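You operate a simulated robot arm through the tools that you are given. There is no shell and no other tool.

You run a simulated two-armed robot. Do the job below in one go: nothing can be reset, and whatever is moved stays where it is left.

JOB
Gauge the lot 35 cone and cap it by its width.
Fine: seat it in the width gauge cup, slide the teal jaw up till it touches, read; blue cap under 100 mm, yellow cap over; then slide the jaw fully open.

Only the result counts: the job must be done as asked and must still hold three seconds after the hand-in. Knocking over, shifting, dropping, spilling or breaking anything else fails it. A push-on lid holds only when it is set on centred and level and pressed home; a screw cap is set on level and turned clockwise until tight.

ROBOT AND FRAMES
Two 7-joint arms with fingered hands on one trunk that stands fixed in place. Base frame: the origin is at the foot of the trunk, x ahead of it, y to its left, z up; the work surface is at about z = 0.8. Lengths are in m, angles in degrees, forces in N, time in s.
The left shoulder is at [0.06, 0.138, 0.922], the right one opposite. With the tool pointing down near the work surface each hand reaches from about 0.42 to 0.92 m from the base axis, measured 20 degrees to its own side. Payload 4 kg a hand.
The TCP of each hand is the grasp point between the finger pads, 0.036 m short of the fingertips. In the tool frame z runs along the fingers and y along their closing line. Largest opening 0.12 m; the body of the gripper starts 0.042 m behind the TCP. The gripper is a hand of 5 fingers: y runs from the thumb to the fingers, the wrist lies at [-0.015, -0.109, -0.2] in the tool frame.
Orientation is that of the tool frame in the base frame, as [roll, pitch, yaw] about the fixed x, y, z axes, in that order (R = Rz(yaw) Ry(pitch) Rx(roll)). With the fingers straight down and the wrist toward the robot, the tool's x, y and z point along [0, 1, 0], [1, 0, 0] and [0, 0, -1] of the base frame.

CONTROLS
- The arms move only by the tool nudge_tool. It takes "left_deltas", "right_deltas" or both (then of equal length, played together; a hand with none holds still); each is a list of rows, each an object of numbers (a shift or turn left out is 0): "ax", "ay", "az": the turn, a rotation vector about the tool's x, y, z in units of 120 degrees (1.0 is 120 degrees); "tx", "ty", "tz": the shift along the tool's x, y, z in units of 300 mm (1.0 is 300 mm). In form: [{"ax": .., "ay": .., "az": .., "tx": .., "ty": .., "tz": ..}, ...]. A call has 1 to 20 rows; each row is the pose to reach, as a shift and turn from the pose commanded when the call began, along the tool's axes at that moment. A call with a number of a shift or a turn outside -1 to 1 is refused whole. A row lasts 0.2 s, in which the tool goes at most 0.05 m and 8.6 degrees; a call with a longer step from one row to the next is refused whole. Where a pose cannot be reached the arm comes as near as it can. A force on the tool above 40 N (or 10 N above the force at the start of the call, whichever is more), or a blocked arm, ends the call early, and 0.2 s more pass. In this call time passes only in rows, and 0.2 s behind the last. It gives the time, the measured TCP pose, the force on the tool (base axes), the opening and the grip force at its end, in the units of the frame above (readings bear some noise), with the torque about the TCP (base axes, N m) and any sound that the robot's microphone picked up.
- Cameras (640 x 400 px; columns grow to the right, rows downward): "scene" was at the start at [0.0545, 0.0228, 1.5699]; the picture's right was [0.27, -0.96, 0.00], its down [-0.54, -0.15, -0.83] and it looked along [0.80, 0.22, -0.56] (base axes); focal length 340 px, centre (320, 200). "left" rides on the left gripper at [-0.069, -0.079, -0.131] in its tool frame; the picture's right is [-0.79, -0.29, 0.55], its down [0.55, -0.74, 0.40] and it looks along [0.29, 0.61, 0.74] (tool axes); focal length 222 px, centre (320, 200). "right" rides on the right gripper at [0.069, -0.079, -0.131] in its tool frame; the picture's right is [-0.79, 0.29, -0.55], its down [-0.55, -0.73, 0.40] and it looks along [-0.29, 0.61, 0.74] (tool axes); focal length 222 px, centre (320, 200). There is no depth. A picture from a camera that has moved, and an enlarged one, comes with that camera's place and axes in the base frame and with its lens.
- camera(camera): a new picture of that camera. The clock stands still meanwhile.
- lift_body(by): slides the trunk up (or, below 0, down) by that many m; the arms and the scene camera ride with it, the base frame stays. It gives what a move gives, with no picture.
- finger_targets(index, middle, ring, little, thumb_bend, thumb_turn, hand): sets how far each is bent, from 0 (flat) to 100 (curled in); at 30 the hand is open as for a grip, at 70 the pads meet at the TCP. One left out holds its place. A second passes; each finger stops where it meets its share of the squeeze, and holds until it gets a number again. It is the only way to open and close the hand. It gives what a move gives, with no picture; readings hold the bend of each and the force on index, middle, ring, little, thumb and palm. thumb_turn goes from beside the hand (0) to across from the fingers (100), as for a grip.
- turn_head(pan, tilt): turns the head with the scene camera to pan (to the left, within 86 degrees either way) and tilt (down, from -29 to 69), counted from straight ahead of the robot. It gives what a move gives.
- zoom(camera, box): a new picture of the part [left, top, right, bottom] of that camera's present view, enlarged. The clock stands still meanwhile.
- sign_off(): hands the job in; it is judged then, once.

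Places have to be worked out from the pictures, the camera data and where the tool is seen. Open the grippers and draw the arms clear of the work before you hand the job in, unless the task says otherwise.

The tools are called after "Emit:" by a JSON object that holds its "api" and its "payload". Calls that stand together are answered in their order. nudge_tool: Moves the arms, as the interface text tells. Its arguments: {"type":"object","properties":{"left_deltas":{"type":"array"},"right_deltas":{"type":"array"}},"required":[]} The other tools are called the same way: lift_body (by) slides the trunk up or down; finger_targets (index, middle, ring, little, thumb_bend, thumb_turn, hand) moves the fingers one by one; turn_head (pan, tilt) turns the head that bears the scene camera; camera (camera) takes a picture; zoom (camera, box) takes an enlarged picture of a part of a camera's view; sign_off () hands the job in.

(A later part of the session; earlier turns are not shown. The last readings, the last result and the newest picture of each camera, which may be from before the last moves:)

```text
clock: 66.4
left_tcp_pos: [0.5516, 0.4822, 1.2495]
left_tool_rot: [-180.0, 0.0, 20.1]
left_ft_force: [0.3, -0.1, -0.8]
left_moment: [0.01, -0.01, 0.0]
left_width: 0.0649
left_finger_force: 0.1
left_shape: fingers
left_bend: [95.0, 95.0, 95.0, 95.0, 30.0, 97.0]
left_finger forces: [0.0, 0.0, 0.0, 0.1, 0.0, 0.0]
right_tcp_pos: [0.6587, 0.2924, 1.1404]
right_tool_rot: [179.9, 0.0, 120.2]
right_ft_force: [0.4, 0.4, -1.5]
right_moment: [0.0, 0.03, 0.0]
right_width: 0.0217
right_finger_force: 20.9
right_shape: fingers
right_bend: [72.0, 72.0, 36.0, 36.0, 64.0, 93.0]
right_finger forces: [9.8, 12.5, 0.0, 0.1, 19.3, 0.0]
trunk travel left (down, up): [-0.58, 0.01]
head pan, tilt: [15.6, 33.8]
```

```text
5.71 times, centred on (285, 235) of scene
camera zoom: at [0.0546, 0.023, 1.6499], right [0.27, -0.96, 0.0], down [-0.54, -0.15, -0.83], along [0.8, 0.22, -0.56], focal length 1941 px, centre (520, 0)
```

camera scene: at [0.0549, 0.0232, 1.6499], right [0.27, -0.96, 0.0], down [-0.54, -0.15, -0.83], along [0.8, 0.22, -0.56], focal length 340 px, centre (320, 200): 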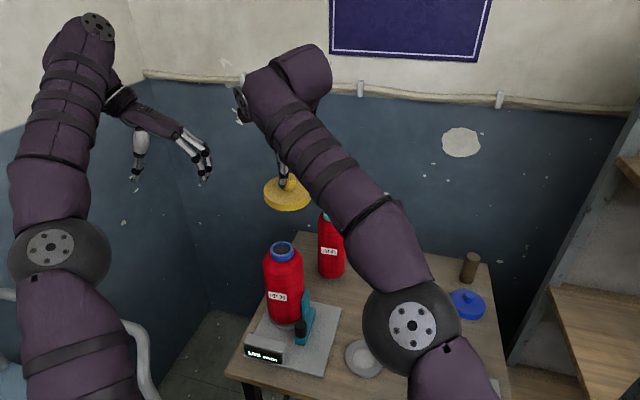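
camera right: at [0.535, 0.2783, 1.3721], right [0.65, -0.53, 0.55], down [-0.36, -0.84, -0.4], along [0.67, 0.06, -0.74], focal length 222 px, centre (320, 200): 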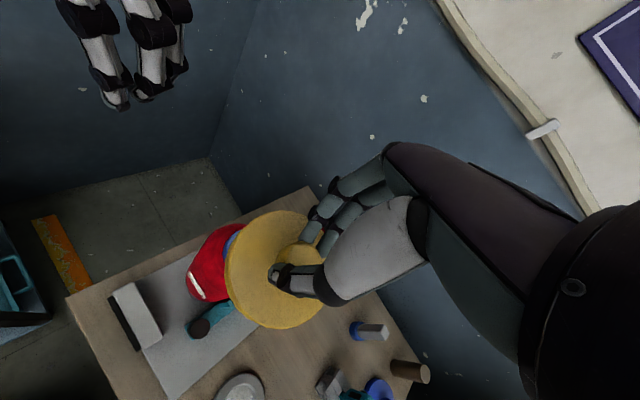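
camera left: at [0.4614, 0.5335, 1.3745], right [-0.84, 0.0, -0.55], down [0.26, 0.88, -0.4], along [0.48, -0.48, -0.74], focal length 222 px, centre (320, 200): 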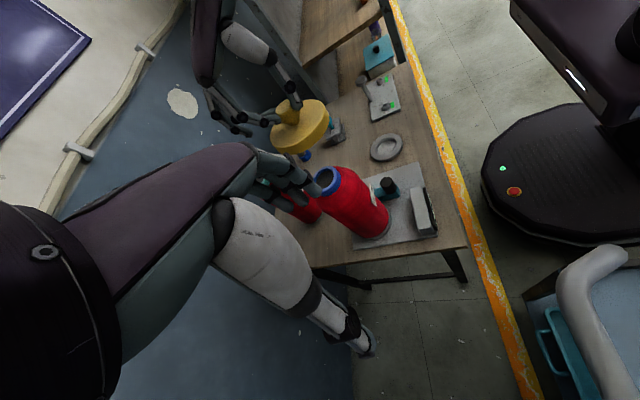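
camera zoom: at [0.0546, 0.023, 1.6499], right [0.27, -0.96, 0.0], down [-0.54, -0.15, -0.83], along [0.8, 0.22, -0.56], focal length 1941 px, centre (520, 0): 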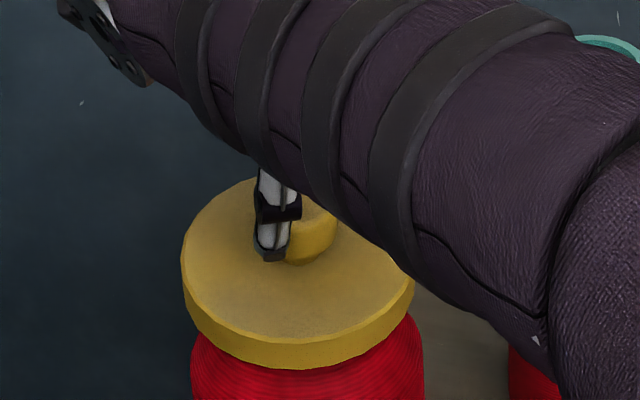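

No force although the cap's rim is already below the ring's top, so the cap is hollow and is sliding over. I continue down.

Emit:
{"api": "nudge_tool", "payload": {"right_deltas": [{"tz": 0.004}, {"tz": 0.008}]}}

Emit:
{"api": "nudge_tool", "payload": {"right_deltas": [{"tz": 0.004}, {"tz": 0.008}]}}

Emit:
{"api": "nudge_tool", "payload": {"right_deltas": [{"tz": 0.004}, {"tz": 0.008}]}}

```text
clock: 67.0
left_tcp_pos: [0.5525, 0.4808, 1.2476]
left_tool_rot: [179.9, 0.0, 20.0]
left_ft_force: [-0.6, -0.1, -0.4]
left_moment: [-0.01, -0.03, 0.04]
left_width: 0.0654
left_finger_force: 0.1
left_shape: fingers
left_bend: [95.0, 95.0, 95.0, 95.0, 30.0, 97.0]
left_finger forces: [0.0, 0.0, 0.0, 0.0, 0.0, 0.1]
right_tcp_pos: [0.6578, 0.2925, 1.1386]
right_tool_rot: [-180.0, 0.0, 120.2]
right_ft_force: [-0.1, 0.1, -1.0]
right_moment: [-0.03, 0.06, 0.01]
right_width: 0.0216
right_finger_force: 20.4
right_shape: fingers
right_bend: [72.0, 72.0, 36.0, 36.0, 64.0, 93.0]
right_finger forces: [9.8, 12.2, 0.0, 0.0, 19.5, 0.0]
trunk travel left (down, up): [-0.58, 0.01]
head pan, tilt: [15.6, 33.8]
```

```text
clock: 67.6
left_tcp_pos: [0.5523, 0.4809, 1.2473]
left_tool_rot: [-180.0, 0.0, 20.0]
left_ft_force: [-0.2, 0.5, 1.1]
left_moment: [-0.02, 0.03, -0.02]
left_width: 0.0651
left_finger_force: 0.1
left_shape: fingers
left_bend: [95.0, 95.0, 95.0, 95.0, 30.0, 97.0]
left_finger forces: [0.1, 0.0, 0.0, 0.0, 0.0, 0.1]
right_tcp_pos: [0.6585, 0.2922, 1.1371]
right_tool_rot: [180.0, 0.0, 120.1]
right_ft_force: [0.4, 0.2, 0.7]
right_moment: [0.01, 0.02, -0.04]
right_width: 0.0217
right_finger_force: 21.0
right_shape: fingers
right_bend: [72.0, 72.0, 36.0, 36.0, 64.0, 93.0]
right_finger forces: [9.7, 12.7, 0.0, 0.1, 19.6, 0.0]
trunk travel left (down, up): [-0.58, 0.01]
head pan, tilt: [15.6, 33.8]
```

```text
clock: 68.2
left_tcp_pos: [0.552, 0.4815, 1.2482]
left_tool_rot: [-179.9, 0.1, 20.1]
left_ft_force: [-0.3, 0.8, 0.4]
left_moment: [-0.02, 0.0, 0.01]
left_width: 0.0649
left_finger_force: 0.0
left_shape: fingers
left_bend: [95.0, 95.0, 95.0, 95.0, 30.0, 97.0]
left_finger forces: [0.0, 0.1, 0.0, 0.1, 0.1, 0.0]
right_tcp_pos: [0.6598, 0.2928, 1.1334]
right_tool_rot: [-180.0, 0.1, 120.1]
right_ft_force: [-1.0, 0.2, -0.5]
right_moment: [0.02, 0.04, 0.0]
right_width: 0.0216
right_finger_force: 20.9
right_shape: fingers
right_bend: [72.0, 72.0, 36.0, 36.0, 64.0, 93.0]
right_finger forces: [9.7, 12.3, 0.0, 0.0, 19.6, 0.0]
trunk travel left (down, up): [-0.58, 0.01]
head pan, tilt: [15.6, 33.8]
```

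Still free. The disc's top is now only ~6 mm above the ring top, so contact must be near; continuing.

Emit:
{"api": "nudge_tool", "payload": {"right_deltas": [{"tz": 0.004}, {"tz": 0.008}]}}

Emit:
{"api": "nudge_tool", "payload": {"right_deltas": [{"tz": 0.004}, {"tz": 0.008}]}}

Emit:
{"api": "zoom", "payload": {"camera": "left", "box": [260, 120, 380, 240]}}

Emit:
{"api": "zoom", "payload": {"camera": "scene", "box": [250, 200, 320, 270]}}

```text
clock: 68.8
left_tcp_pos: [0.5524, 0.4816, 1.2488]
left_tool_rot: [-180.0, 0.0, 20.0]
left_ft_force: [-0.3, 0.5, -0.1]
left_moment: [0.02, -0.01, 0.02]
left_width: 0.0651
left_finger_force: 0.0
left_shape: fingers
left_bend: [95.0, 95.0, 95.0, 95.0, 30.0, 97.0]
left_finger forces: [0.1, 0.0, 0.0, 0.0, 0.0, 0.0]
right_tcp_pos: [0.659, 0.293, 1.132]
right_tool_rot: [179.9, 0.0, 120.1]
right_ft_force: [0.3, 0.6, 1.3]
right_moment: [-0.03, 0.07, 0.0]
right_width: 0.0215
right_finger_force: 20.9
right_shape: fingers
right_bend: [72.0, 72.0, 36.0, 36.0, 64.0, 93.0]
right_finger forces: [9.0, 13.0, 0.0, 0.0, 19.3, 0.1]
trunk travel left (down, up): [-0.58, 0.01]
head pan, tilt: [15.6, 33.8]
```

```text
clock: 69.4
left_tcp_pos: [0.5523, 0.4815, 1.2478]
left_tool_rot: [-180.0, 0.0, 20.2]
left_ft_force: [-0.8, -0.5, 0.8]
left_moment: [-0.03, 0.02, 0.0]
left_width: 0.0652
left_finger_force: 0.0
left_shape: fingers
left_bend: [95.0, 95.0, 95.0, 95.0, 30.0, 97.0]
left_finger forces: [0.0, 0.1, 0.0, 0.1, 0.1, 0.0]
right_tcp_pos: [0.6587, 0.2917, 1.13]
right_tool_rot: [179.8, 0.0, 120.1]
right_ft_force: [-0.2, -0.9, 6.9]
right_moment: [-0.01, 0.23, 0.03]
right_width: 0.0214
right_finger_force: 21.0
right_shape: fingers
right_bend: [72.0, 72.0, 36.0, 36.0, 64.0, 93.0]
right_finger forces: [9.7, 13.2, 0.0, 0.1, 19.3, 0.0]
trunk travel left (down, up): [-0.58, 0.01]
head pan, tilt: [15.6, 33.8]
```

```text
3.33 times, centred on (320, 180) of left
camera zoom: at [0.4595, 0.5324, 1.3799], right [-0.84, 0.0, -0.55], down [0.26, 0.88, -0.4], along [0.48, -0.48, -0.74], focal length 740 px, centre (320, 267)
```

zoom: 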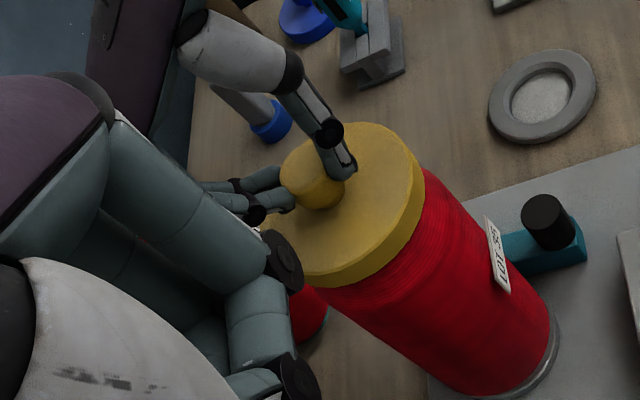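

```text
5.71 times, centred on (285, 235) of scene
camera zoom: at [0.0541, 0.0228, 1.65], right [0.27, -0.96, 0.0], down [-0.53, -0.15, -0.83], along [0.8, 0.22, -0.56], focal length 1941 px, centre (520, 0)
```

zoom: 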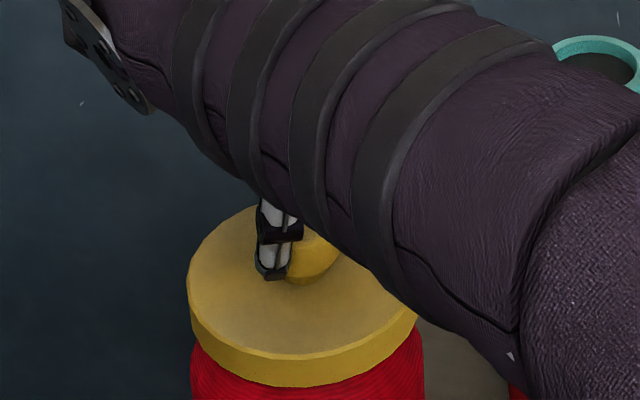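

First contact at 7 N. I press on in 1 mm steps, watching force and moment.

Emit:
{"api": "nudge_tool", "payload": {"right_deltas": [{"tz": 0.0025}, {"tz": 0.005}]}}

Emit:
{"api": "nudge_tool", "payload": {"right_deltas": [{"tz": 0.0025}, {"tz": 0.005}]}}

```text
clock: 70.0
left_tcp_pos: [0.5513, 0.4811, 1.2496]
left_tool_rot: [179.9, 0.0, 20.0]
left_ft_force: [-0.1, 0.3, -0.6]
left_moment: [0.0, 0.02, 0.03]
left_width: 0.0652
left_finger_force: 0.1
left_shape: fingers
left_bend: [95.0, 95.0, 95.0, 95.0, 30.0, 97.0]
left_finger forces: [0.0, 0.0, 0.0, 0.0, 0.1, 0.0]
right_tcp_pos: [0.6587, 0.2922, 1.1287]
right_tool_rot: [179.8, 0.0, 120.2]
right_ft_force: [0.8, -0.3, 10.0]
right_moment: [-0.05, 0.36, 0.03]
right_width: 0.0212
right_finger_force: 22.1
right_shape: fingers
right_bend: [72.0, 72.0, 36.0, 36.0, 64.0, 93.0]
right_finger forces: [10.5, 13.0, 0.0, 0.0, 20.1, 0.0]
trunk travel left (down, up): [-0.58, 0.01]
head pan, tilt: [15.6, 33.8]
```

```text
clock: 70.6
left_tcp_pos: [0.5506, 0.482, 1.2506]
left_tool_rot: [179.9, 0.0, 20.1]
left_ft_force: [0.1, 0.5, -0.1]
left_moment: [-0.01, -0.04, 0.03]
left_width: 0.0651
left_finger_force: 0.0
left_shape: fingers
left_bend: [95.0, 95.0, 95.0, 95.0, 30.0, 97.0]
left_finger forces: [0.0, 0.0, 0.0, 0.0, 0.0, 0.0]
right_tcp_pos: [0.6595, 0.2925, 1.1274]
right_tool_rot: [179.9, 0.0, 120.2]
right_ft_force: [0.8, 1.3, 16.0]
right_moment: [0.01, 0.34, 0.03]
right_width: 0.0211
right_finger_force: 22.9
right_shape: fingers
right_bend: [72.0, 73.0, 36.0, 36.0, 65.0, 93.0]
right_finger forces: [10.3, 14.3, 0.1, 0.0, 20.6, 0.0]
trunk travel left (down, up): [-0.58, 0.01]
head pan, tilt: [15.6, 33.8]
```

Force is 16 N and the contact is becoming more central. I press further toward ~30 N.

Emit:
{"api": "nudge_tool", "payload": {"right_deltas": [{"tz": 0.0025}, {"tz": 0.005}]}}

Emit:
{"api": "nudge_tool", "payload": {"right_deltas": [{"tz": 0.0025}, {"tz": 0.005}]}}

Emit:
{"api": "zoom", "payload": {"camera": "left", "box": [260, 120, 380, 240]}}

Emit:
{"api": "zoom", "payload": {"camera": "scene", "box": [250, 210, 330, 310]}}

```text
clock: 71.2
left_tcp_pos: [0.5502, 0.4805, 1.2504]
left_tool_rot: [-180.0, -0.2, 20.1]
left_ft_force: [0.1, 0.3, 0.0]
left_moment: [0.0, 0.01, 0.01]
left_width: 0.065
left_finger_force: 0.1
left_shape: fingers
left_bend: [95.0, 95.0, 95.0, 95.0, 30.0, 97.0]
left_finger forces: [0.0, 0.0, 0.1, 0.0, 0.0, 0.0]
right_tcp_pos: [0.6577, 0.2905, 1.1268]
right_tool_rot: [179.7, 0.0, 120.1]
right_ft_force: [1.8, 2.2, 20.6]
right_moment: [0.03, 0.29, 0.08]
right_width: 0.0208
right_finger_force: 23.6
right_shape: fingers
right_bend: [72.0, 73.0, 36.0, 36.0, 65.0, 92.0]
right_finger forces: [10.6, 16.1, 0.0, 0.0, 21.3, 0.0]
trunk travel left (down, up): [-0.58, 0.01]
head pan, tilt: [15.6, 33.8]
```

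```text
clock: 71.8
left_tcp_pos: [0.5513, 0.4811, 1.2502]
left_tool_rot: [180.0, 0.0, 20.2]
left_ft_force: [-0.7, 0.0, 1.0]
left_moment: [0.0, -0.01, -0.04]
left_width: 0.0652
left_finger_force: 0.2
left_shape: fingers
left_bend: [95.0, 95.0, 95.0, 95.0, 30.0, 97.0]
left_finger forces: [0.1, 0.0, 0.0, 0.1, 0.0, 0.0]
right_tcp_pos: [0.6565, 0.2912, 1.125]
right_tool_rot: [179.8, 0.0, 120.0]
right_ft_force: [3.1, 1.2, 25.0]
right_moment: [0.09, 0.3, 0.08]
right_width: 0.021
right_finger_force: 24.5
right_shape: fingers
right_bend: [73.0, 73.0, 36.0, 36.0, 65.0, 92.0]
right_finger forces: [11.4, 15.8, 0.1, 0.0, 21.5, 0.0]
trunk travel left (down, up): [-0.58, 0.01]
head pan, tilt: [15.6, 33.8]
```

```text
3.33 times, centred on (320, 180) of left
camera zoom: at [0.4582, 0.5318, 1.3806], right [-0.84, 0.0, -0.55], down [0.26, 0.88, -0.4], along [0.48, -0.48, -0.74], focal length 740 px, centre (320, 267)
```

zoom: 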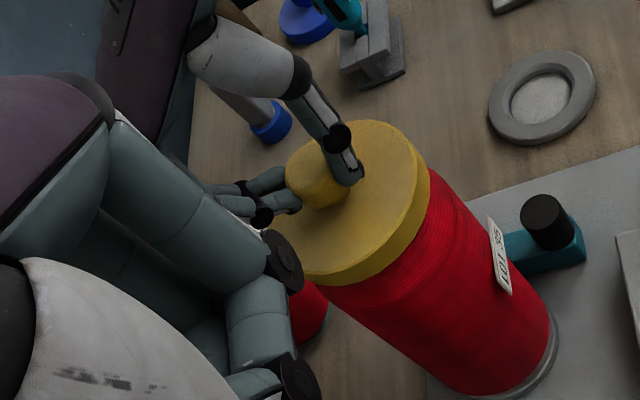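

```text
4.00 times, centred on (290, 260) of scene
camera zoom: at [0.0526, 0.0221, 1.6501], right [0.27, -0.96, 0.0], down [-0.53, -0.15, -0.83], along [0.8, 0.22, -0.55], focal length 1358 px, centre (440, -40)
```

zoom: 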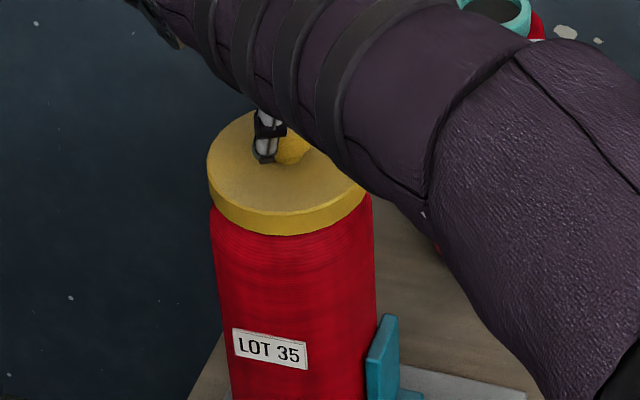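

25 N now, cap level and flush over the shoulder, but no click heard yet. I press a bit harder.

Emit:
{"api": "nudge_tool", "payload": {"right_deltas": [{"tz": 0.003}, {"tz": 0.007}]}}

Emit:
{"api": "nudge_tool", "payload": {"right_deltas": [{"tz": 0.003}, {"tz": 0.007}]}}

```text
clock: 72.4
left_tcp_pos: [0.5513, 0.4806, 1.2496]
left_tool_rot: [180.0, -0.1, 20.0]
left_ft_force: [-0.8, 0.5, 0.0]
left_moment: [0.01, 0.02, 0.01]
left_width: 0.0651
left_finger_force: 0.0
left_shape: fingers
left_bend: [95.0, 95.0, 95.0, 95.0, 30.0, 97.0]
left_finger forces: [0.0, 0.0, 0.1, 0.0, 0.0, 0.0]
right_tcp_pos: [0.6584, 0.2908, 1.1233]
right_tool_rot: [179.6, 0.0, 120.1]
right_ft_force: [2.6, 1.4, 27.0]
right_moment: [0.08, 0.3, 0.05]
right_width: 0.0207
right_finger_force: 24.9
right_shape: fingers
right_bend: [73.0, 73.0, 36.0, 36.0, 65.0, 92.0]
right_finger forces: [12.0, 16.0, 0.0, 0.1, 21.8, 0.0]
trunk travel left (down, up): [-0.58, 0.01]
head pan, tilt: [15.6, 33.8]
```

```text
clock: 73.0
left_tcp_pos: [0.5499, 0.4813, 1.2491]
left_tool_rot: [179.9, -0.1, 20.1]
left_ft_force: [0.4, 0.5, 0.1]
left_moment: [0.01, -0.03, -0.01]
left_width: 0.0653
left_finger_force: 0.1
left_shape: fingers
left_bend: [95.0, 95.0, 95.0, 95.0, 30.0, 97.0]
left_finger forces: [0.1, 0.0, 0.0, 0.0, 0.0, 0.0]
right_tcp_pos: [0.6582, 0.2907, 1.1221]
right_tool_rot: [179.6, 0.0, 120.1]
right_ft_force: [3.2, 0.8, 26.9]
right_moment: [0.08, 0.31, 0.04]
right_width: 0.02
right_finger_force: 24.7
right_shape: fingers
right_bend: [73.0, 73.0, 36.0, 36.0, 65.0, 92.0]
right_finger forces: [12.2, 15.8, 0.0, 0.0, 21.8, 0.1]
trunk travel left (down, up): [-0.58, 0.01]
head pan, tilt: [15.6, 33.8]
```

The force saturates at 27 N, so the fingers are starting to slip on the knob. I look closely at how far the cap sits before changing to a push from above.

Emit:
{"api": "zoom", "payload": {"camera": "scene", "box": [250, 200, 320, 270]}}

Emit:
{"api": "zoom", "payload": {"camera": "left", "box": [290, 140, 370, 220]}}

Emit:
{"api": "zoom", "payload": {"camera": "right", "box": [160, 180, 400, 380]}}

```text
5.71 times, centred on (285, 235) of scene
camera zoom: at [0.0524, 0.0221, 1.6501], right [0.27, -0.96, 0.0], down [-0.53, -0.15, -0.83], along [0.8, 0.22, -0.55], focal length 1941 px, centre (520, 0)
```

zoom: 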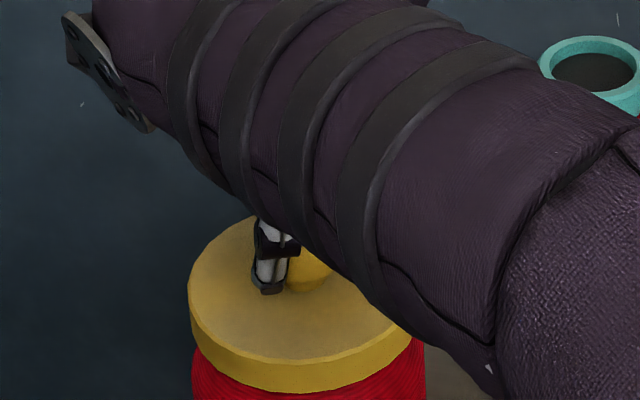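

```text
5.00 times, centred on (330, 180) of left
camera zoom: at [0.4581, 0.5317, 1.3806], right [-0.84, 0.0, -0.55], down [0.26, 0.88, -0.4], along [0.48, -0.48, -0.74], focal length 1111 px, centre (270, 300)
```

zoom: 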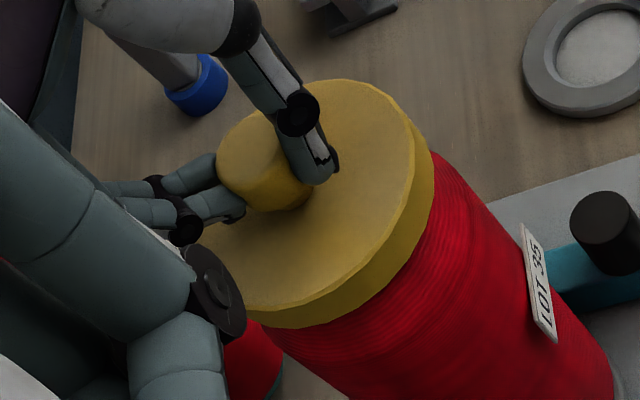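

```text
2.00 times, centred on (280, 280) of right
camera zoom: at [0.5543, 0.3108, 1.2534], right [0.64, -0.54, 0.55], down [-0.36, -0.84, -0.4], along [0.68, 0.06, -0.73], focal length 444 px, centre (400, 40)
```

zoom: 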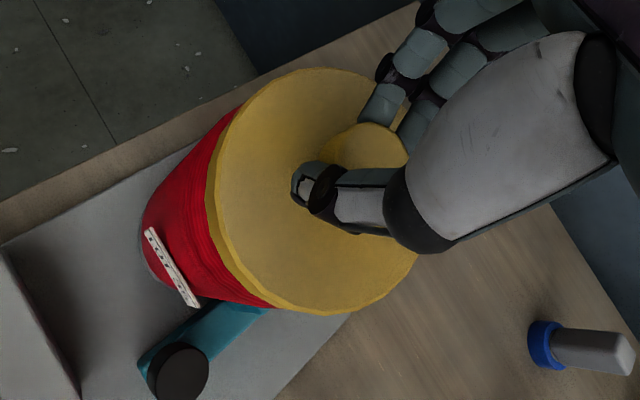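

The cap went down about 3–4 mm after first contact and looks level and centred. I relieve the push, release the knob, and rise a little to press from above with closed fingertips.

Emit:
{"api": "nudge_tool", "payload": {"right_deltas": [{"tz": -0.012}, {"tz": -0.025}]}}

Emit:
{"api": "finger_targets", "payload": {"hand": "right", "index": 50, "middle": 50, "thumb_bend": 50}}

Emit:
{"api": "zoom", "payload": {"camera": "left", "box": [290, 140, 370, 220]}}

```text
clock: 73.6
left_tcp_pos: [0.5511, 0.4815, 1.248]
left_tool_rot: [-179.9, -0.1, 20.2]
left_ft_force: [-0.3, -0.3, 0.4]
left_moment: [-0.01, 0.01, 0.0]
left_width: 0.0654
left_finger_force: 0.0
left_shape: fingers
left_bend: [95.0, 95.0, 95.0, 95.0, 30.0, 97.0]
left_finger forces: [0.0, 0.0, 0.1, 0.0, 0.1, 0.0]
right_tcp_pos: [0.6576, 0.291, 1.1233]
right_tool_rot: [-179.8, 0.0, 120.2]
right_ft_force: [0.8, 0.3, 9.6]
right_moment: [0.06, 0.16, -0.02]
right_width: 0.0202
right_finger_force: 22.0
right_shape: fingers
right_bend: [73.0, 73.0, 36.0, 36.0, 64.0, 92.0]
right_finger forces: [11.1, 13.6, 0.0, 0.0, 20.7, 0.1]
trunk travel left (down, up): [-0.58, 0.01]
head pan, tilt: [15.6, 33.8]
```

```text
clock: 74.6
left_tcp_pos: [0.5523, 0.4804, 1.2479]
left_tool_rot: [179.9, 0.0, 20.1]
left_ft_force: [0.1, -0.1, -0.2]
left_moment: [0.01, 0.0, -0.02]
left_width: 0.065
left_finger_force: 0.1
left_shape: fingers
left_bend: [95.0, 95.0, 95.0, 95.0, 30.0, 97.0]
left_finger forces: [0.0, 0.0, 0.0, 0.0, 0.0, 0.0]
right_tcp_pos: [0.6587, 0.2925, 1.1249]
right_tool_rot: [180.0, 0.1, 120.2]
right_ft_force: [-0.4, 0.4, -0.5]
right_moment: [0.0, 0.04, 0.01]
right_width: 0.0594
right_finger_force: 0.0
right_shape: fingers
right_bend: [50.0, 50.0, 36.0, 36.0, 50.0, 97.0]
right_finger forces: [0.1, 0.0, 0.0, 0.1, 0.1, 0.0]
trunk travel left (down, up): [-0.58, 0.01]
head pan, tilt: [15.6, 33.8]
```

```text
5.00 times, centred on (330, 180) of left
camera zoom: at [0.4599, 0.5325, 1.3796], right [-0.84, 0.0, -0.55], down [0.26, 0.88, -0.4], along [0.48, -0.48, -0.74], focal length 1111 px, centre (270, 300)
```

zoom: 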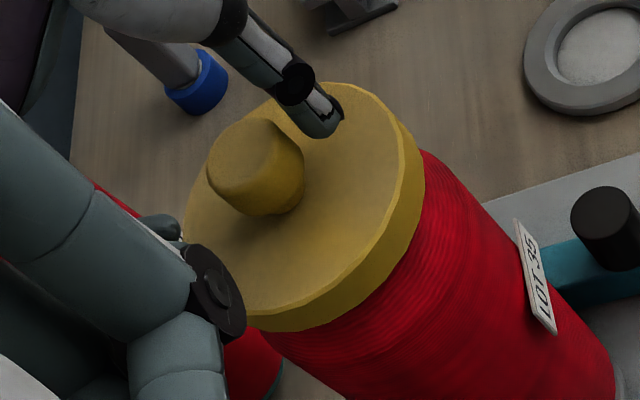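

The cap sits level on the cone. I raise the right hand straight up clear of the knob and take a full look.

Emit:
{"api": "nudge_tool", "payload": {"right_deltas": [{"tz": -0.04}, {"tz": -0.1}, {"tz": -0.17}, {"tz": -0.23}]}}

Emit:
{"api": "finger_targets", "payload": {"hand": "right", "index": 70, "middle": 70, "ring": 70, "little": 70, "thumb_bend": 70}}

Emit:
{"api": "zoom", "payload": {"camera": "left", "box": [250, 100, 390, 240]}}

Emit:
{"api": "zoom", "payload": {"camera": "scene", "box": [240, 180, 340, 300]}}

Emit:
{"api": "camera", "payload": {"camera": "right"}}

```text
clock: 75.6
left_tcp_pos: [0.5518, 0.4821, 1.2479]
left_tool_rot: [179.9, 0.0, 20.1]
left_ft_force: [-0.1, -0.3, 0.1]
left_moment: [0.03, 0.02, 0.0]
left_width: 0.0652
left_finger_force: 0.0
left_shape: fingers
left_bend: [95.0, 95.0, 95.0, 95.0, 30.0, 97.0]
left_finger forces: [0.1, 0.0, 0.0, 0.0, 0.0, 0.0]
right_tcp_pos: [0.6588, 0.2924, 1.1955]
right_tool_rot: [179.9, 0.0, 120.1]
right_ft_force: [-0.4, 0.0, 1.0]
right_moment: [0.0, 0.02, 0.0]
right_width: 0.0597
right_finger_force: 0.0
right_shape: fingers
right_bend: [50.0, 50.0, 36.0, 36.0, 50.0, 97.0]
right_finger forces: [0.1, 0.0, 0.0, 0.0, 0.0, 0.0]
trunk travel left (down, up): [-0.58, 0.01]
head pan, tilt: [15.6, 33.8]
```

```text
clock: 76.6
left_tcp_pos: [0.5527, 0.481, 1.2482]
left_tool_rot: [179.9, 0.0, 20.1]
left_ft_force: [0.8, 1.0, 0.5]
left_moment: [0.0, 0.01, -0.01]
left_width: 0.065
left_finger_force: 0.0
left_shape: fingers
left_bend: [95.0, 95.0, 95.0, 95.0, 30.0, 97.0]
left_finger forces: [0.0, 0.0, 0.0, 0.0, 0.1, 0.0]
right_tcp_pos: [0.6589, 0.2917, 1.1954]
right_tool_rot: [-180.0, 0.0, 120.1]
right_ft_force: [0.2, 0.6, 0.1]
right_moment: [0.02, 0.01, -0.02]
right_width: 0.0016
right_finger_force: 0.0
right_shape: fingers
right_bend: [70.0, 70.0, 70.0, 70.0, 70.0, 97.0]
right_finger forces: [0.1, 0.0, 0.0, 0.0, 0.0, 0.0]
trunk travel left (down, up): [-0.58, 0.01]
head pan, tilt: [15.6, 33.8]
```

```text
2.86 times, centred on (320, 170) of left
camera zoom: at [0.4599, 0.5325, 1.3796], right [-0.84, 0.0, -0.55], down [0.26, 0.88, -0.4], along [0.48, -0.48, -0.74], focal length 635 px, centre (320, 286)
```

zoom: 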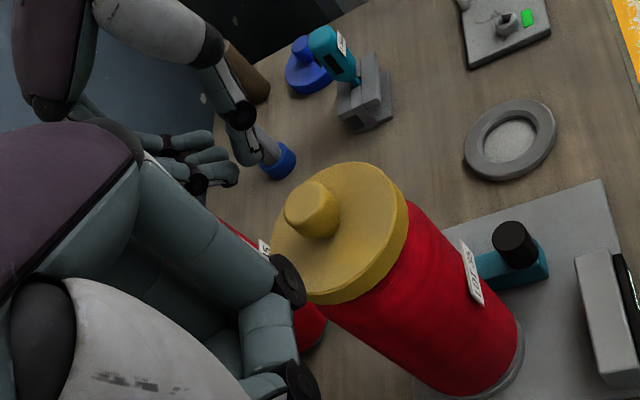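

```text
3.33 times, centred on (290, 240) of scene
camera zoom: at [0.0546, 0.023, 1.6499], right [0.27, -0.96, 0.0], down [-0.54, -0.15, -0.83], along [0.8, 0.22, -0.56], focal length 1132 px, centre (420, 67)
```

zoom: 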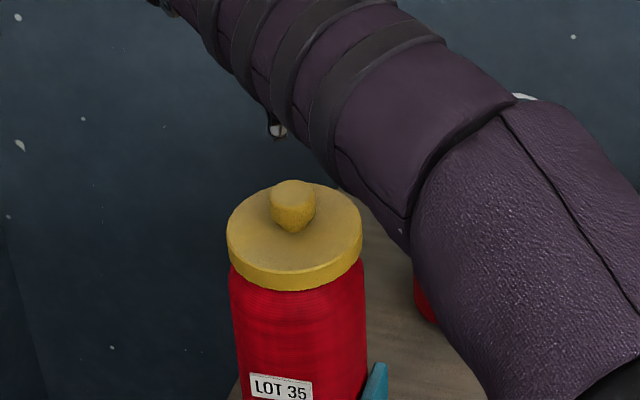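

```text
taken
camera right: at [0.5557, 0.3115, 1.3259], right [0.65, -0.53, 0.55], down [-0.36, -0.84, -0.4], along [0.67, 0.06, -0.74], focal length 222 px, centre (320, 200)
```

right: 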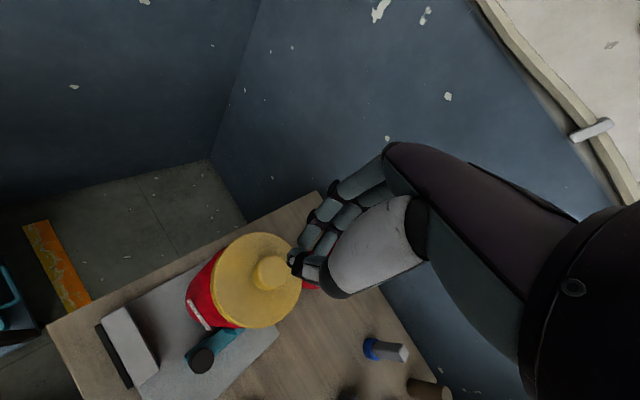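

Views show the cap level and centred at (0.652, 0.289) with its disc top at about 1.068. Now I set the closed fingertips over the knob and lower to press from above.

Emit:
{"api": "nudge_tool", "payload": {"right_deltas": [{"tx": -0.002, "ty": -0.0165, "tz": 0.04}, {"tx": -0.002, "ty": -0.0165, "tz": 0.09}, {"tx": -0.002, "ty": -0.0165, "tz": 0.13}, {"tx": -0.002, "ty": -0.0165, "tz": 0.15}]}}

Emit:
{"api": "zoom", "payload": {"camera": "left", "box": [270, 120, 370, 220]}}

Emit:
{"api": "zoom", "payload": {"camera": "scene", "box": [250, 190, 330, 270]}}

Emit:
{"api": "zoom", "payload": {"camera": "right", "box": [180, 160, 400, 360]}}

```text
clock: 77.6
left_tcp_pos: [0.5525, 0.482, 1.2483]
left_tool_rot: [179.9, 0.0, 20.2]
left_ft_force: [0.3, -0.2, 0.3]
left_moment: [-0.02, -0.01, 0.04]
left_width: 0.0651
left_finger_force: 0.1
left_shape: fingers
left_bend: [95.0, 95.0, 95.0, 95.0, 30.0, 97.0]
left_finger forces: [0.1, 0.0, 0.0, 0.0, 0.1, 0.0]
right_tcp_pos: [0.6555, 0.2881, 1.1505]
right_tool_rot: [-180.0, 0.0, 120.1]
right_ft_force: [0.6, 0.8, 1.3]
right_moment: [0.03, 0.02, 0.02]
right_width: 0.0018
right_finger_force: 0.0
right_shape: fingers
right_bend: [70.0, 70.0, 70.0, 70.0, 70.0, 97.0]
right_finger forces: [0.0, 0.0, 0.0, 0.0, 0.1, 0.0]
trunk travel left (down, up): [-0.58, 0.01]
head pan, tilt: [15.6, 33.8]
```

```text
4.00 times, centred on (320, 170) of left
camera zoom: at [0.46, 0.5326, 1.3795], right [-0.84, 0.0, -0.55], down [0.26, 0.88, -0.4], along [0.48, -0.48, -0.74], focal length 888 px, centre (320, 320)
```

zoom: 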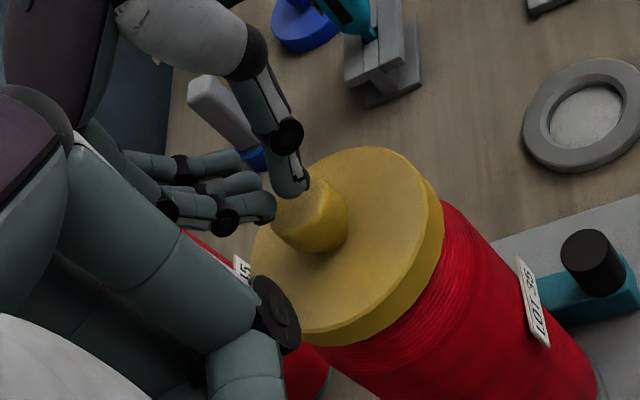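

```text
5.00 times, centred on (290, 230) of scene
camera zoom: at [0.0548, 0.0231, 1.6499], right [0.27, -0.96, 0.0], down [-0.54, -0.15, -0.83], along [0.8, 0.22, -0.56], focal length 1698 px, centre (470, 50)
```

zoom: 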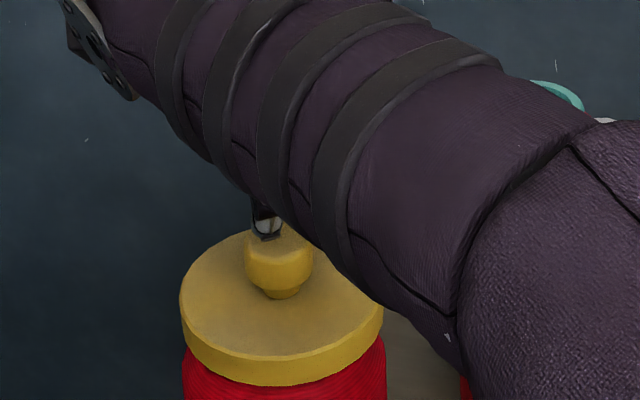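

```text
2.00 times, centred on (290, 260) of right
camera zoom: at [0.5527, 0.3083, 1.2812], right [0.65, -0.53, 0.55], down [-0.36, -0.84, -0.4], along [0.67, 0.06, -0.74], focal length 444 px, centre (380, 80)
```

zoom: 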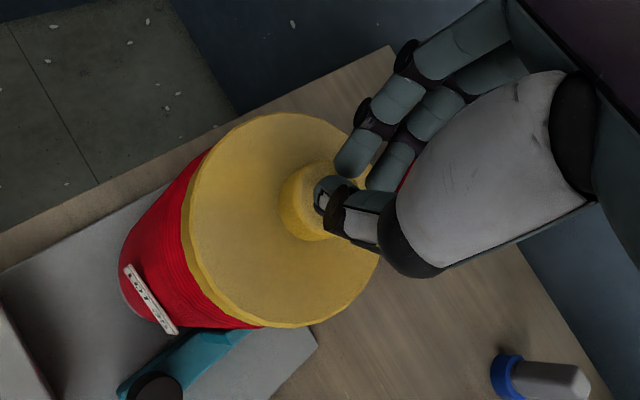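

The thumb tip is over the knob centre while index and middle land about 11 mm to the far side. I shift 7 mm back so the three tips straddle the knob centre, then press down gradually.

Emit:
{"api": "nudge_tool", "payload": {"right_deltas": [{"tx": 0.005, "ty": -0.011}, {"tx": 0.01, "ty": -0.022}, {"tx": 0.01, "ty": -0.022, "tz": 0.01}, {"tx": 0.01, "ty": -0.022, "tz": 0.02}]}}

Emit:
{"api": "nudge_tool", "payload": {"right_deltas": [{"tz": 0.006}, {"tz": 0.012}, {"tz": 0.018}]}}

Emit:
{"api": "zoom", "payload": {"camera": "right", "box": [180, 160, 400, 360]}}

Emit:
{"api": "zoom", "payload": {"camera": "left", "box": [270, 120, 370, 220]}}

```text
clock: 78.6
left_tcp_pos: [0.5521, 0.4818, 1.2484]
left_tool_rot: [-180.0, 0.0, 20.1]
left_ft_force: [-0.6, 0.0, 0.8]
left_moment: [-0.01, -0.01, 0.02]
left_width: 0.0651
left_finger_force: 0.0
left_shape: fingers
left_bend: [95.0, 95.0, 95.0, 95.0, 30.0, 97.0]
left_finger forces: [0.0, 0.0, 0.0, 0.0, 0.1, 0.0]
right_tcp_pos: [0.6475, 0.2891, 1.1447]
right_tool_rot: [179.9, 0.0, 120.1]
right_ft_force: [-0.8, 0.6, -0.2]
right_moment: [0.0, 0.0, 0.04]
right_width: 0.0017
right_finger_force: 0.0
right_shape: fingers
right_bend: [70.0, 70.0, 70.0, 70.0, 70.0, 97.0]
right_finger forces: [0.1, 0.0, 0.1, 0.0, 0.0, 0.0]
trunk travel left (down, up): [-0.58, 0.01]
head pan, tilt: [15.6, 33.8]
```

```text
clock: 79.4
left_tcp_pos: [0.5525, 0.4812, 1.2517]
left_tool_rot: [180.0, 0.0, 20.1]
left_ft_force: [-0.4, 0.2, -1.0]
left_moment: [0.0, 0.04, 0.02]
left_width: 0.0651
left_finger_force: 0.1
left_shape: fingers
left_bend: [95.0, 95.0, 95.0, 95.0, 30.0, 97.0]
left_finger forces: [0.0, 0.0, 0.0, 0.0, 0.0, 0.1]
right_tcp_pos: [0.6467, 0.2891, 1.1427]
right_tool_rot: [179.8, -0.1, 120.0]
right_ft_force: [-0.7, -0.9, 9.9]
right_moment: [-0.05, 0.15, -0.01]
right_width: 0.0007
right_finger_force: 4.8
right_shape: fingers
right_bend: [70.0, 70.0, 70.0, 70.0, 71.0, 97.0]
right_finger forces: [0.9, 0.0, 0.1, 0.0, 9.1, 0.0]
trunk travel left (down, up): [-0.58, 0.01]
head pan, tilt: [15.6, 33.8]
```

```text
2.00 times, centred on (290, 260) of right
camera zoom: at [0.5434, 0.3075, 1.2735], right [0.64, -0.53, 0.55], down [-0.36, -0.84, -0.4], along [0.68, 0.06, -0.73], focal length 444 px, centre (380, 80)
```

zoom: 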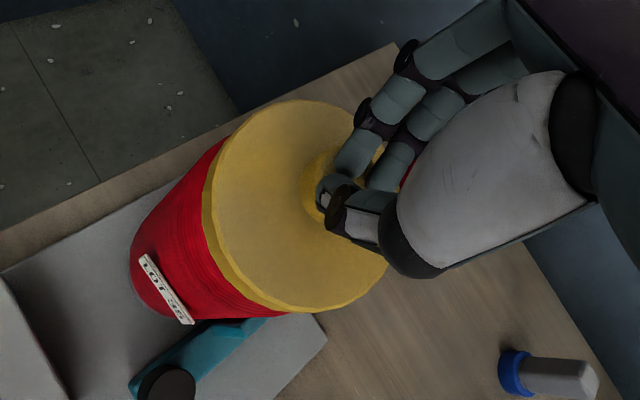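

```text
4.00 times, centred on (320, 170) of left
camera zoom: at [0.459, 0.5319, 1.3803], right [-0.84, 0.0, -0.55], down [0.26, 0.88, -0.4], along [0.48, -0.48, -0.74], focal length 888 px, centre (320, 320)
```

zoom: 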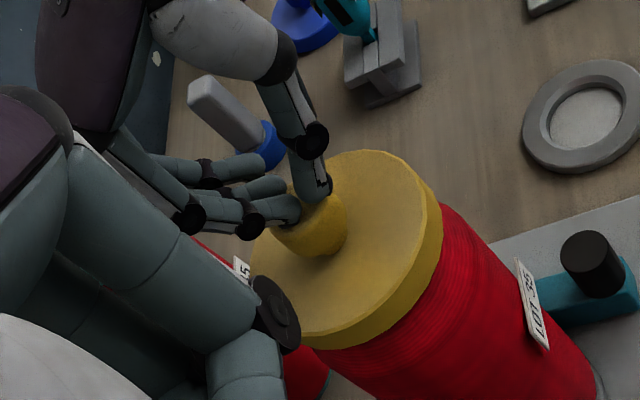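

Only the thumb bears on the knob's near edge. I lift slightly, shift 11 mm toward the far side so the thumb tip sits over the knob centre, and press again.

Emit:
{"api": "nudge_tool", "payload": {"right_deltas": [{"tz": -0.02}, {"tz": -0.03, "ty": 0.012}, {"tz": -0.03, "ty": 0.025, "tx": -0.006}, {"tz": -0.03, "ty": 0.037, "tx": -0.01}]}}

Emit:
{"api": "zoom", "payload": {"camera": "left", "box": [280, 140, 350, 210]}}

Emit:
{"api": "zoom", "payload": {"camera": "scene", "box": [260, 200, 320, 260]}}

```text
clock: 80.4
left_tcp_pos: [0.5525, 0.482, 1.2488]
left_tool_rot: [180.0, 0.0, 20.1]
left_ft_force: [-0.3, -0.2, -0.2]
left_moment: [-0.01, 0.02, 0.01]
left_width: 0.0651
left_finger_force: 0.1
left_shape: fingers
left_bend: [95.0, 95.0, 95.0, 95.0, 30.0, 97.0]
left_finger forces: [0.1, 0.1, 0.0, 0.0, 0.0, 0.1]
right_tcp_pos: [0.6598, 0.2913, 1.1479]
right_tool_rot: [-180.0, -0.1, 120.0]
right_ft_force: [-0.5, 0.4, -0.1]
right_moment: [0.01, 0.0, 0.0]
right_width: 0.0011
right_finger_force: 0.0
right_shape: fingers
right_bend: [70.0, 70.0, 70.0, 70.0, 70.0, 97.0]
right_finger forces: [0.0, 0.0, 0.0, 0.0, 0.0, 0.0]
trunk travel left (down, up): [-0.58, 0.01]
head pan, tilt: [15.6, 33.8]
```

```text
5.71 times, centred on (315, 175) of left
camera zoom: at [0.4599, 0.5326, 1.3795], right [-0.84, 0.0, -0.55], down [0.26, 0.88, -0.4], along [0.48, -0.48, -0.74], focal length 1269 px, centre (349, 343)
```

zoom: 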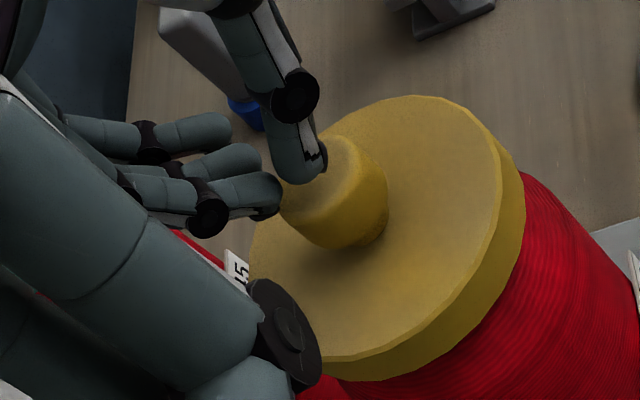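

```text
6.67 times, centred on (290, 230) of scene
camera zoom: at [0.0546, 0.0231, 1.6499], right [0.27, -0.96, 0.0], down [-0.54, -0.15, -0.83], along [0.8, 0.22, -0.56], focal length 2264 px, centre (520, 0)
```

zoom: 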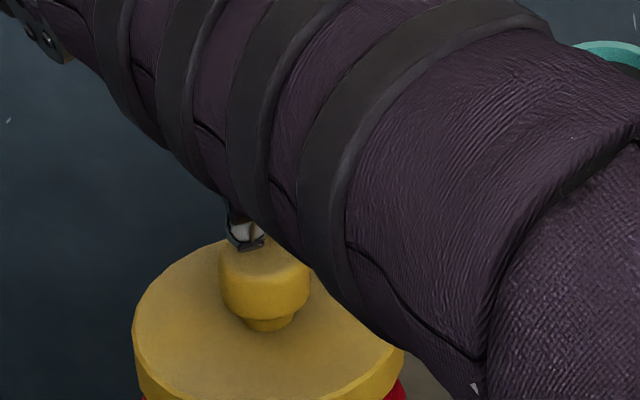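

The thumb tip is about 7 mm too far to the left (+y) of the knob's centre. I shift it by that and press down.

Emit:
{"api": "nudge_tool", "payload": {"right_deltas": [{"tx": -0.012}, {"tx": -0.024}, {"tx": -0.024, "tz": 0.01}, {"tx": -0.024, "tz": 0.018}]}}

Emit:
{"api": "nudge_tool", "payload": {"right_deltas": [{"tz": 0.006}, {"tz": 0.012}, {"tz": 0.018}]}}

Emit:
{"api": "zoom", "payload": {"camera": "left", "box": [280, 140, 350, 210]}}

Emit:
{"api": "zoom", "payload": {"camera": "scene", "box": [260, 200, 320, 260]}}

```text
clock: 81.4
left_tcp_pos: [0.5526, 0.482, 1.2476]
left_tool_rot: [-180.0, 0.0, 20.2]
left_ft_force: [-0.2, 0.5, -1.2]
left_moment: [-0.01, -0.02, 0.01]
left_width: 0.0652
left_finger_force: 0.1
left_shape: fingers
left_bend: [95.0, 95.0, 95.0, 95.0, 30.0, 97.0]
left_finger forces: [0.0, 0.0, 0.0, 0.1, 0.0, 0.0]
right_tcp_pos: [0.662, 0.2855, 1.1435]
right_tool_rot: [179.9, 0.0, 120.1]
right_ft_force: [-0.1, 0.7, 0.1]
right_moment: [0.0, -0.01, 0.0]
right_width: 0.0009
right_finger_force: 0.4
right_shape: fingers
right_bend: [70.0, 70.0, 70.0, 70.0, 70.0, 97.0]
right_finger forces: [0.0, 0.0, 0.1, 0.0, 0.8, 0.0]
trunk travel left (down, up): [-0.58, 0.01]
head pan, tilt: [15.6, 33.8]
```

```text
clock: 82.2
left_tcp_pos: [0.5505, 0.4809, 1.2491]
left_tool_rot: [180.0, -0.1, 20.1]
left_ft_force: [0.1, 0.4, -0.3]
left_moment: [0.01, -0.02, 0.03]
left_width: 0.0652
left_finger_force: 0.1
left_shape: fingers
left_bend: [95.0, 95.0, 95.0, 95.0, 30.0, 97.0]
left_finger forces: [0.0, 0.0, 0.0, 0.0, 0.0, 0.1]
right_tcp_pos: [0.6611, 0.2858, 1.142]
right_tool_rot: [179.4, -0.1, 120.0]
right_ft_force: [-0.9, -1.3, 23.3]
right_moment: [0.08, 0.24, 0.01]
right_width: 0.0001
right_finger_force: 11.7
right_shape: fingers
right_bend: [70.0, 70.0, 70.0, 70.0, 71.0, 98.0]
right_finger forces: [5.0, 0.0, 0.0, 0.0, 18.2, 0.0]
trunk travel left (down, up): [-0.58, 0.01]
head pan, tilt: [15.6, 33.8]
```

```text
5.71 times, centred on (315, 175) of left
camera zoom: at [0.458, 0.5315, 1.381], right [-0.84, 0.0, -0.55], down [0.26, 0.88, -0.4], along [0.48, -0.48, -0.74], focal length 1269 px, centre (349, 343)
```

zoom: 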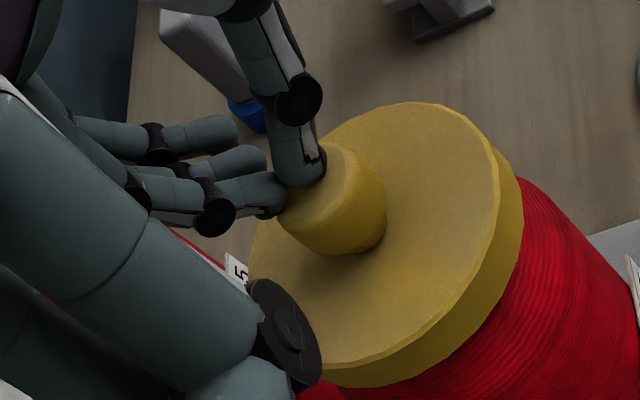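

```text
6.67 times, centred on (290, 230) of scene
camera zoom: at [0.0523, 0.0218, 1.6503], right [0.27, -0.96, 0.0], down [-0.53, -0.15, -0.83], along [0.8, 0.22, -0.55], focal length 2264 px, centre (520, 0)
```

zoom: 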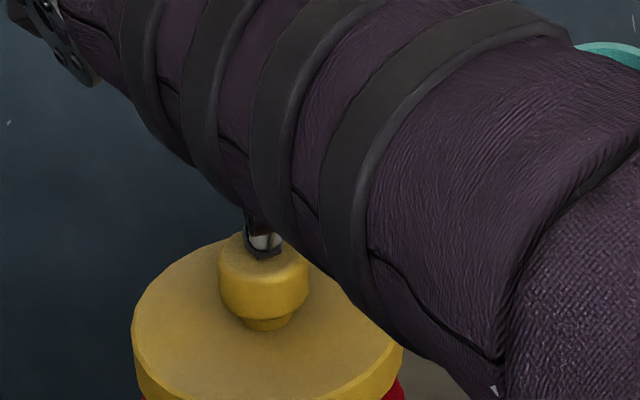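

Now pressing centred on the knob with 23 N (contact ≈(0.651, 0.289)). I press on toward 38 N.

Emit:
{"api": "nudge_tool", "payload": {"right_deltas": [{"tz": 0.005}, {"tz": 0.01}]}}

```text
clock: 82.8
left_tcp_pos: [0.5504, 0.4797, 1.251]
left_tool_rot: [179.9, -0.1, 20.1]
left_ft_force: [-0.3, 0.1, 0.6]
left_moment: [0.01, -0.02, 0.01]
left_width: 0.0651
left_finger_force: 0.0
left_shape: fingers
left_bend: [95.0, 95.0, 95.0, 95.0, 30.0, 97.0]
left_finger forces: [0.0, 0.1, 0.0, 0.2, 0.0, 0.0]
right_tcp_pos: [0.6608, 0.2848, 1.1411]
right_tool_rot: [179.3, -0.1, 120.1]
right_ft_force: [-0.6, -2.9, 35.4]
right_moment: [0.08, 0.4, 0.05]
right_width: 0.0
right_finger_force: 17.7
right_shape: fingers
right_bend: [70.0, 70.0, 70.0, 70.0, 72.0, 98.0]
right_finger forces: [8.6, 0.0, 0.0, 0.0, 28.0, 0.0]
trunk travel left (down, up): [-0.58, 0.01]
head pan, tilt: [15.6, 33.8]
```

35 N and stiff. One more small increment to be sure it is home.

Emit:
{"api": "nudge_tool", "payload": {"right_deltas": [{"tz": 0.003}, {"tz": 0.006}]}}

Emit:
{"api": "zoom", "payload": {"camera": "scene", "box": [240, 200, 340, 320]}}

Emit:
{"api": "zoom", "payload": {"camera": "left", "box": [290, 140, 370, 220]}}

```text
clock: 83.4
left_tcp_pos: [0.5493, 0.4805, 1.2507]
left_tool_rot: [-179.9, -0.1, 20.1]
left_ft_force: [-0.2, 0.0, 0.1]
left_moment: [0.01, 0.02, 0.02]
left_width: 0.0651
left_finger_force: 0.1
left_shape: fingers
left_bend: [95.0, 95.0, 95.0, 95.0, 30.0, 97.0]
left_finger forces: [0.1, 0.0, 0.0, 0.0, 0.0, 0.0]
right_tcp_pos: [0.6606, 0.2837, 1.1407]
right_tool_rot: [179.3, -0.2, 120.1]
right_ft_force: [-1.3, -1.0, 38.8]
right_moment: [0.15, 0.38, 0.03]
right_width: 0.0001
right_finger_force: 19.8
right_shape: fingers
right_bend: [71.0, 70.0, 70.0, 70.0, 73.0, 98.0]
right_finger forces: [10.4, 0.1, 0.0, 0.1, 29.6, 0.0]
trunk travel left (down, up): [-0.58, 0.01]
head pan, tilt: [15.6, 33.8]
```

```text
3.33 times, centred on (290, 260) of scene
camera zoom: at [0.0505, 0.0212, 1.6502], right [0.27, -0.96, 0.0], down [-0.53, -0.15, -0.83], along [0.8, 0.22, -0.55], focal length 1132 px, centre (420, 0)
```

zoom: 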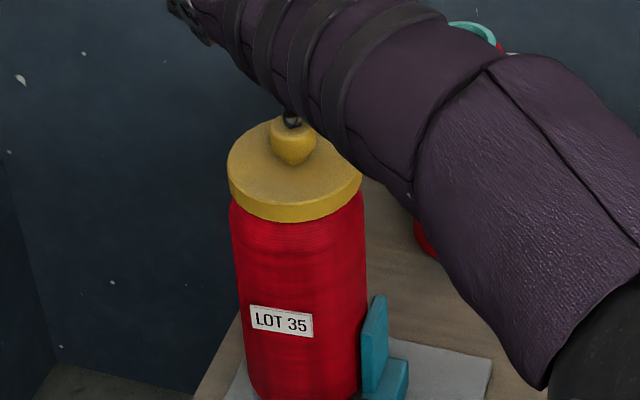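

```text
5.00 times, centred on (330, 180) of left
camera zoom: at [0.4564, 0.5311, 1.3816], right [-0.84, 0.0, -0.55], down [0.26, 0.88, -0.4], along [0.48, -0.48, -0.74], focal length 1111 px, centre (270, 300)
```

zoom: 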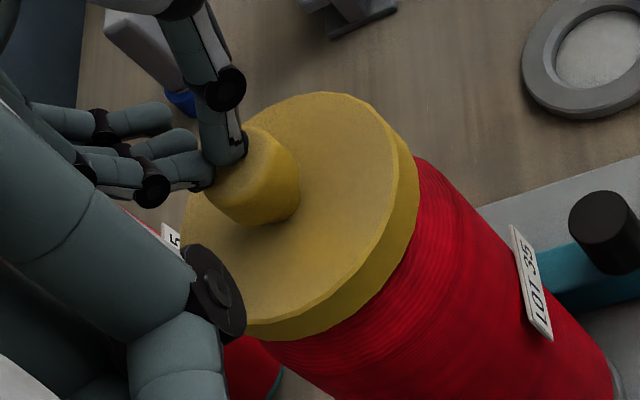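

The cap took 39 N, centred and level. I lift the right hand off straight up and inspect the result.

Emit:
{"api": "nudge_tool", "payload": {"right_deltas": [{"tz": -0.02}, {"tz": -0.06}, {"tz": -0.13}, {"tz": -0.21}, {"tz": -0.3}]}}

Emit:
{"api": "zoom", "payload": {"camera": "scene", "box": [240, 200, 340, 330]}}

Emit:
{"api": "zoom", "payload": {"camera": "left", "box": [270, 130, 390, 250]}}

```text
clock: 84.6
left_tcp_pos: [0.5519, 0.4817, 1.2492]
left_tool_rot: [180.0, 0.0, 20.0]
left_ft_force: [-0.3, 0.8, -0.1]
left_moment: [-0.01, 0.0, 0.01]
left_width: 0.0653
left_finger_force: 0.1
left_shape: fingers
left_bend: [95.0, 95.0, 95.0, 95.0, 30.0, 97.0]
left_finger forces: [0.1, 0.1, 0.1, 0.0, 0.1, 0.1]
right_tcp_pos: [0.6625, 0.2843, 1.2207]
right_tool_rot: [-179.9, 0.0, 120.2]
right_ft_force: [0.2, 1.1, 0.2]
right_moment: [0.0, -0.02, -0.01]
right_width: 0.0006
right_finger_force: 0.0
right_shape: fingers
right_bend: [70.0, 70.0, 70.0, 70.0, 70.0, 97.0]
right_finger forces: [0.0, 0.0, 0.1, 0.1, 0.1, 0.0]
trunk travel left (down, up): [-0.58, 0.01]
head pan, tilt: [15.6, 33.8]
```

```text
3.08 times, centred on (290, 265) of scene
camera zoom: at [0.0543, 0.023, 1.6499], right [0.27, -0.96, 0.0], down [-0.54, -0.15, -0.83], along [0.8, 0.22, -0.56], focal length 1045 px, centre (412, 0)
```

zoom: 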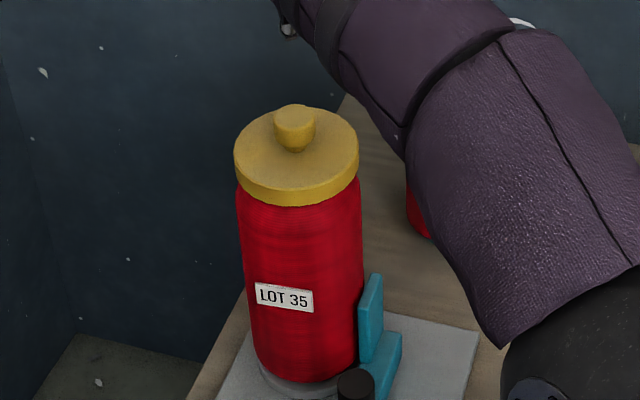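

```text
3.33 times, centred on (330, 190) of left
camera zoom: at [0.4596, 0.5325, 1.3796], right [-0.84, 0.0, -0.55], down [0.26, 0.88, -0.4], along [0.48, -0.48, -0.74], focal length 740 px, centre (287, 233)
```

zoom: 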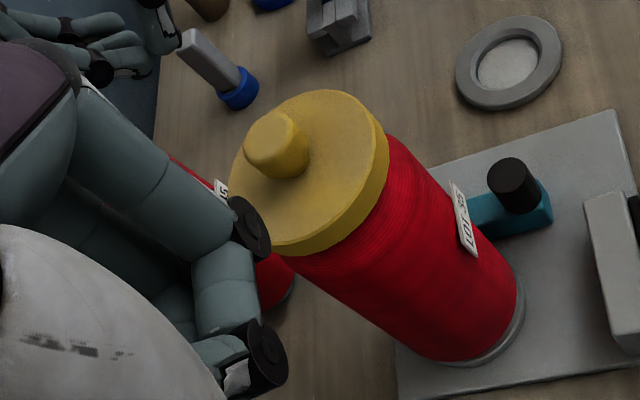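

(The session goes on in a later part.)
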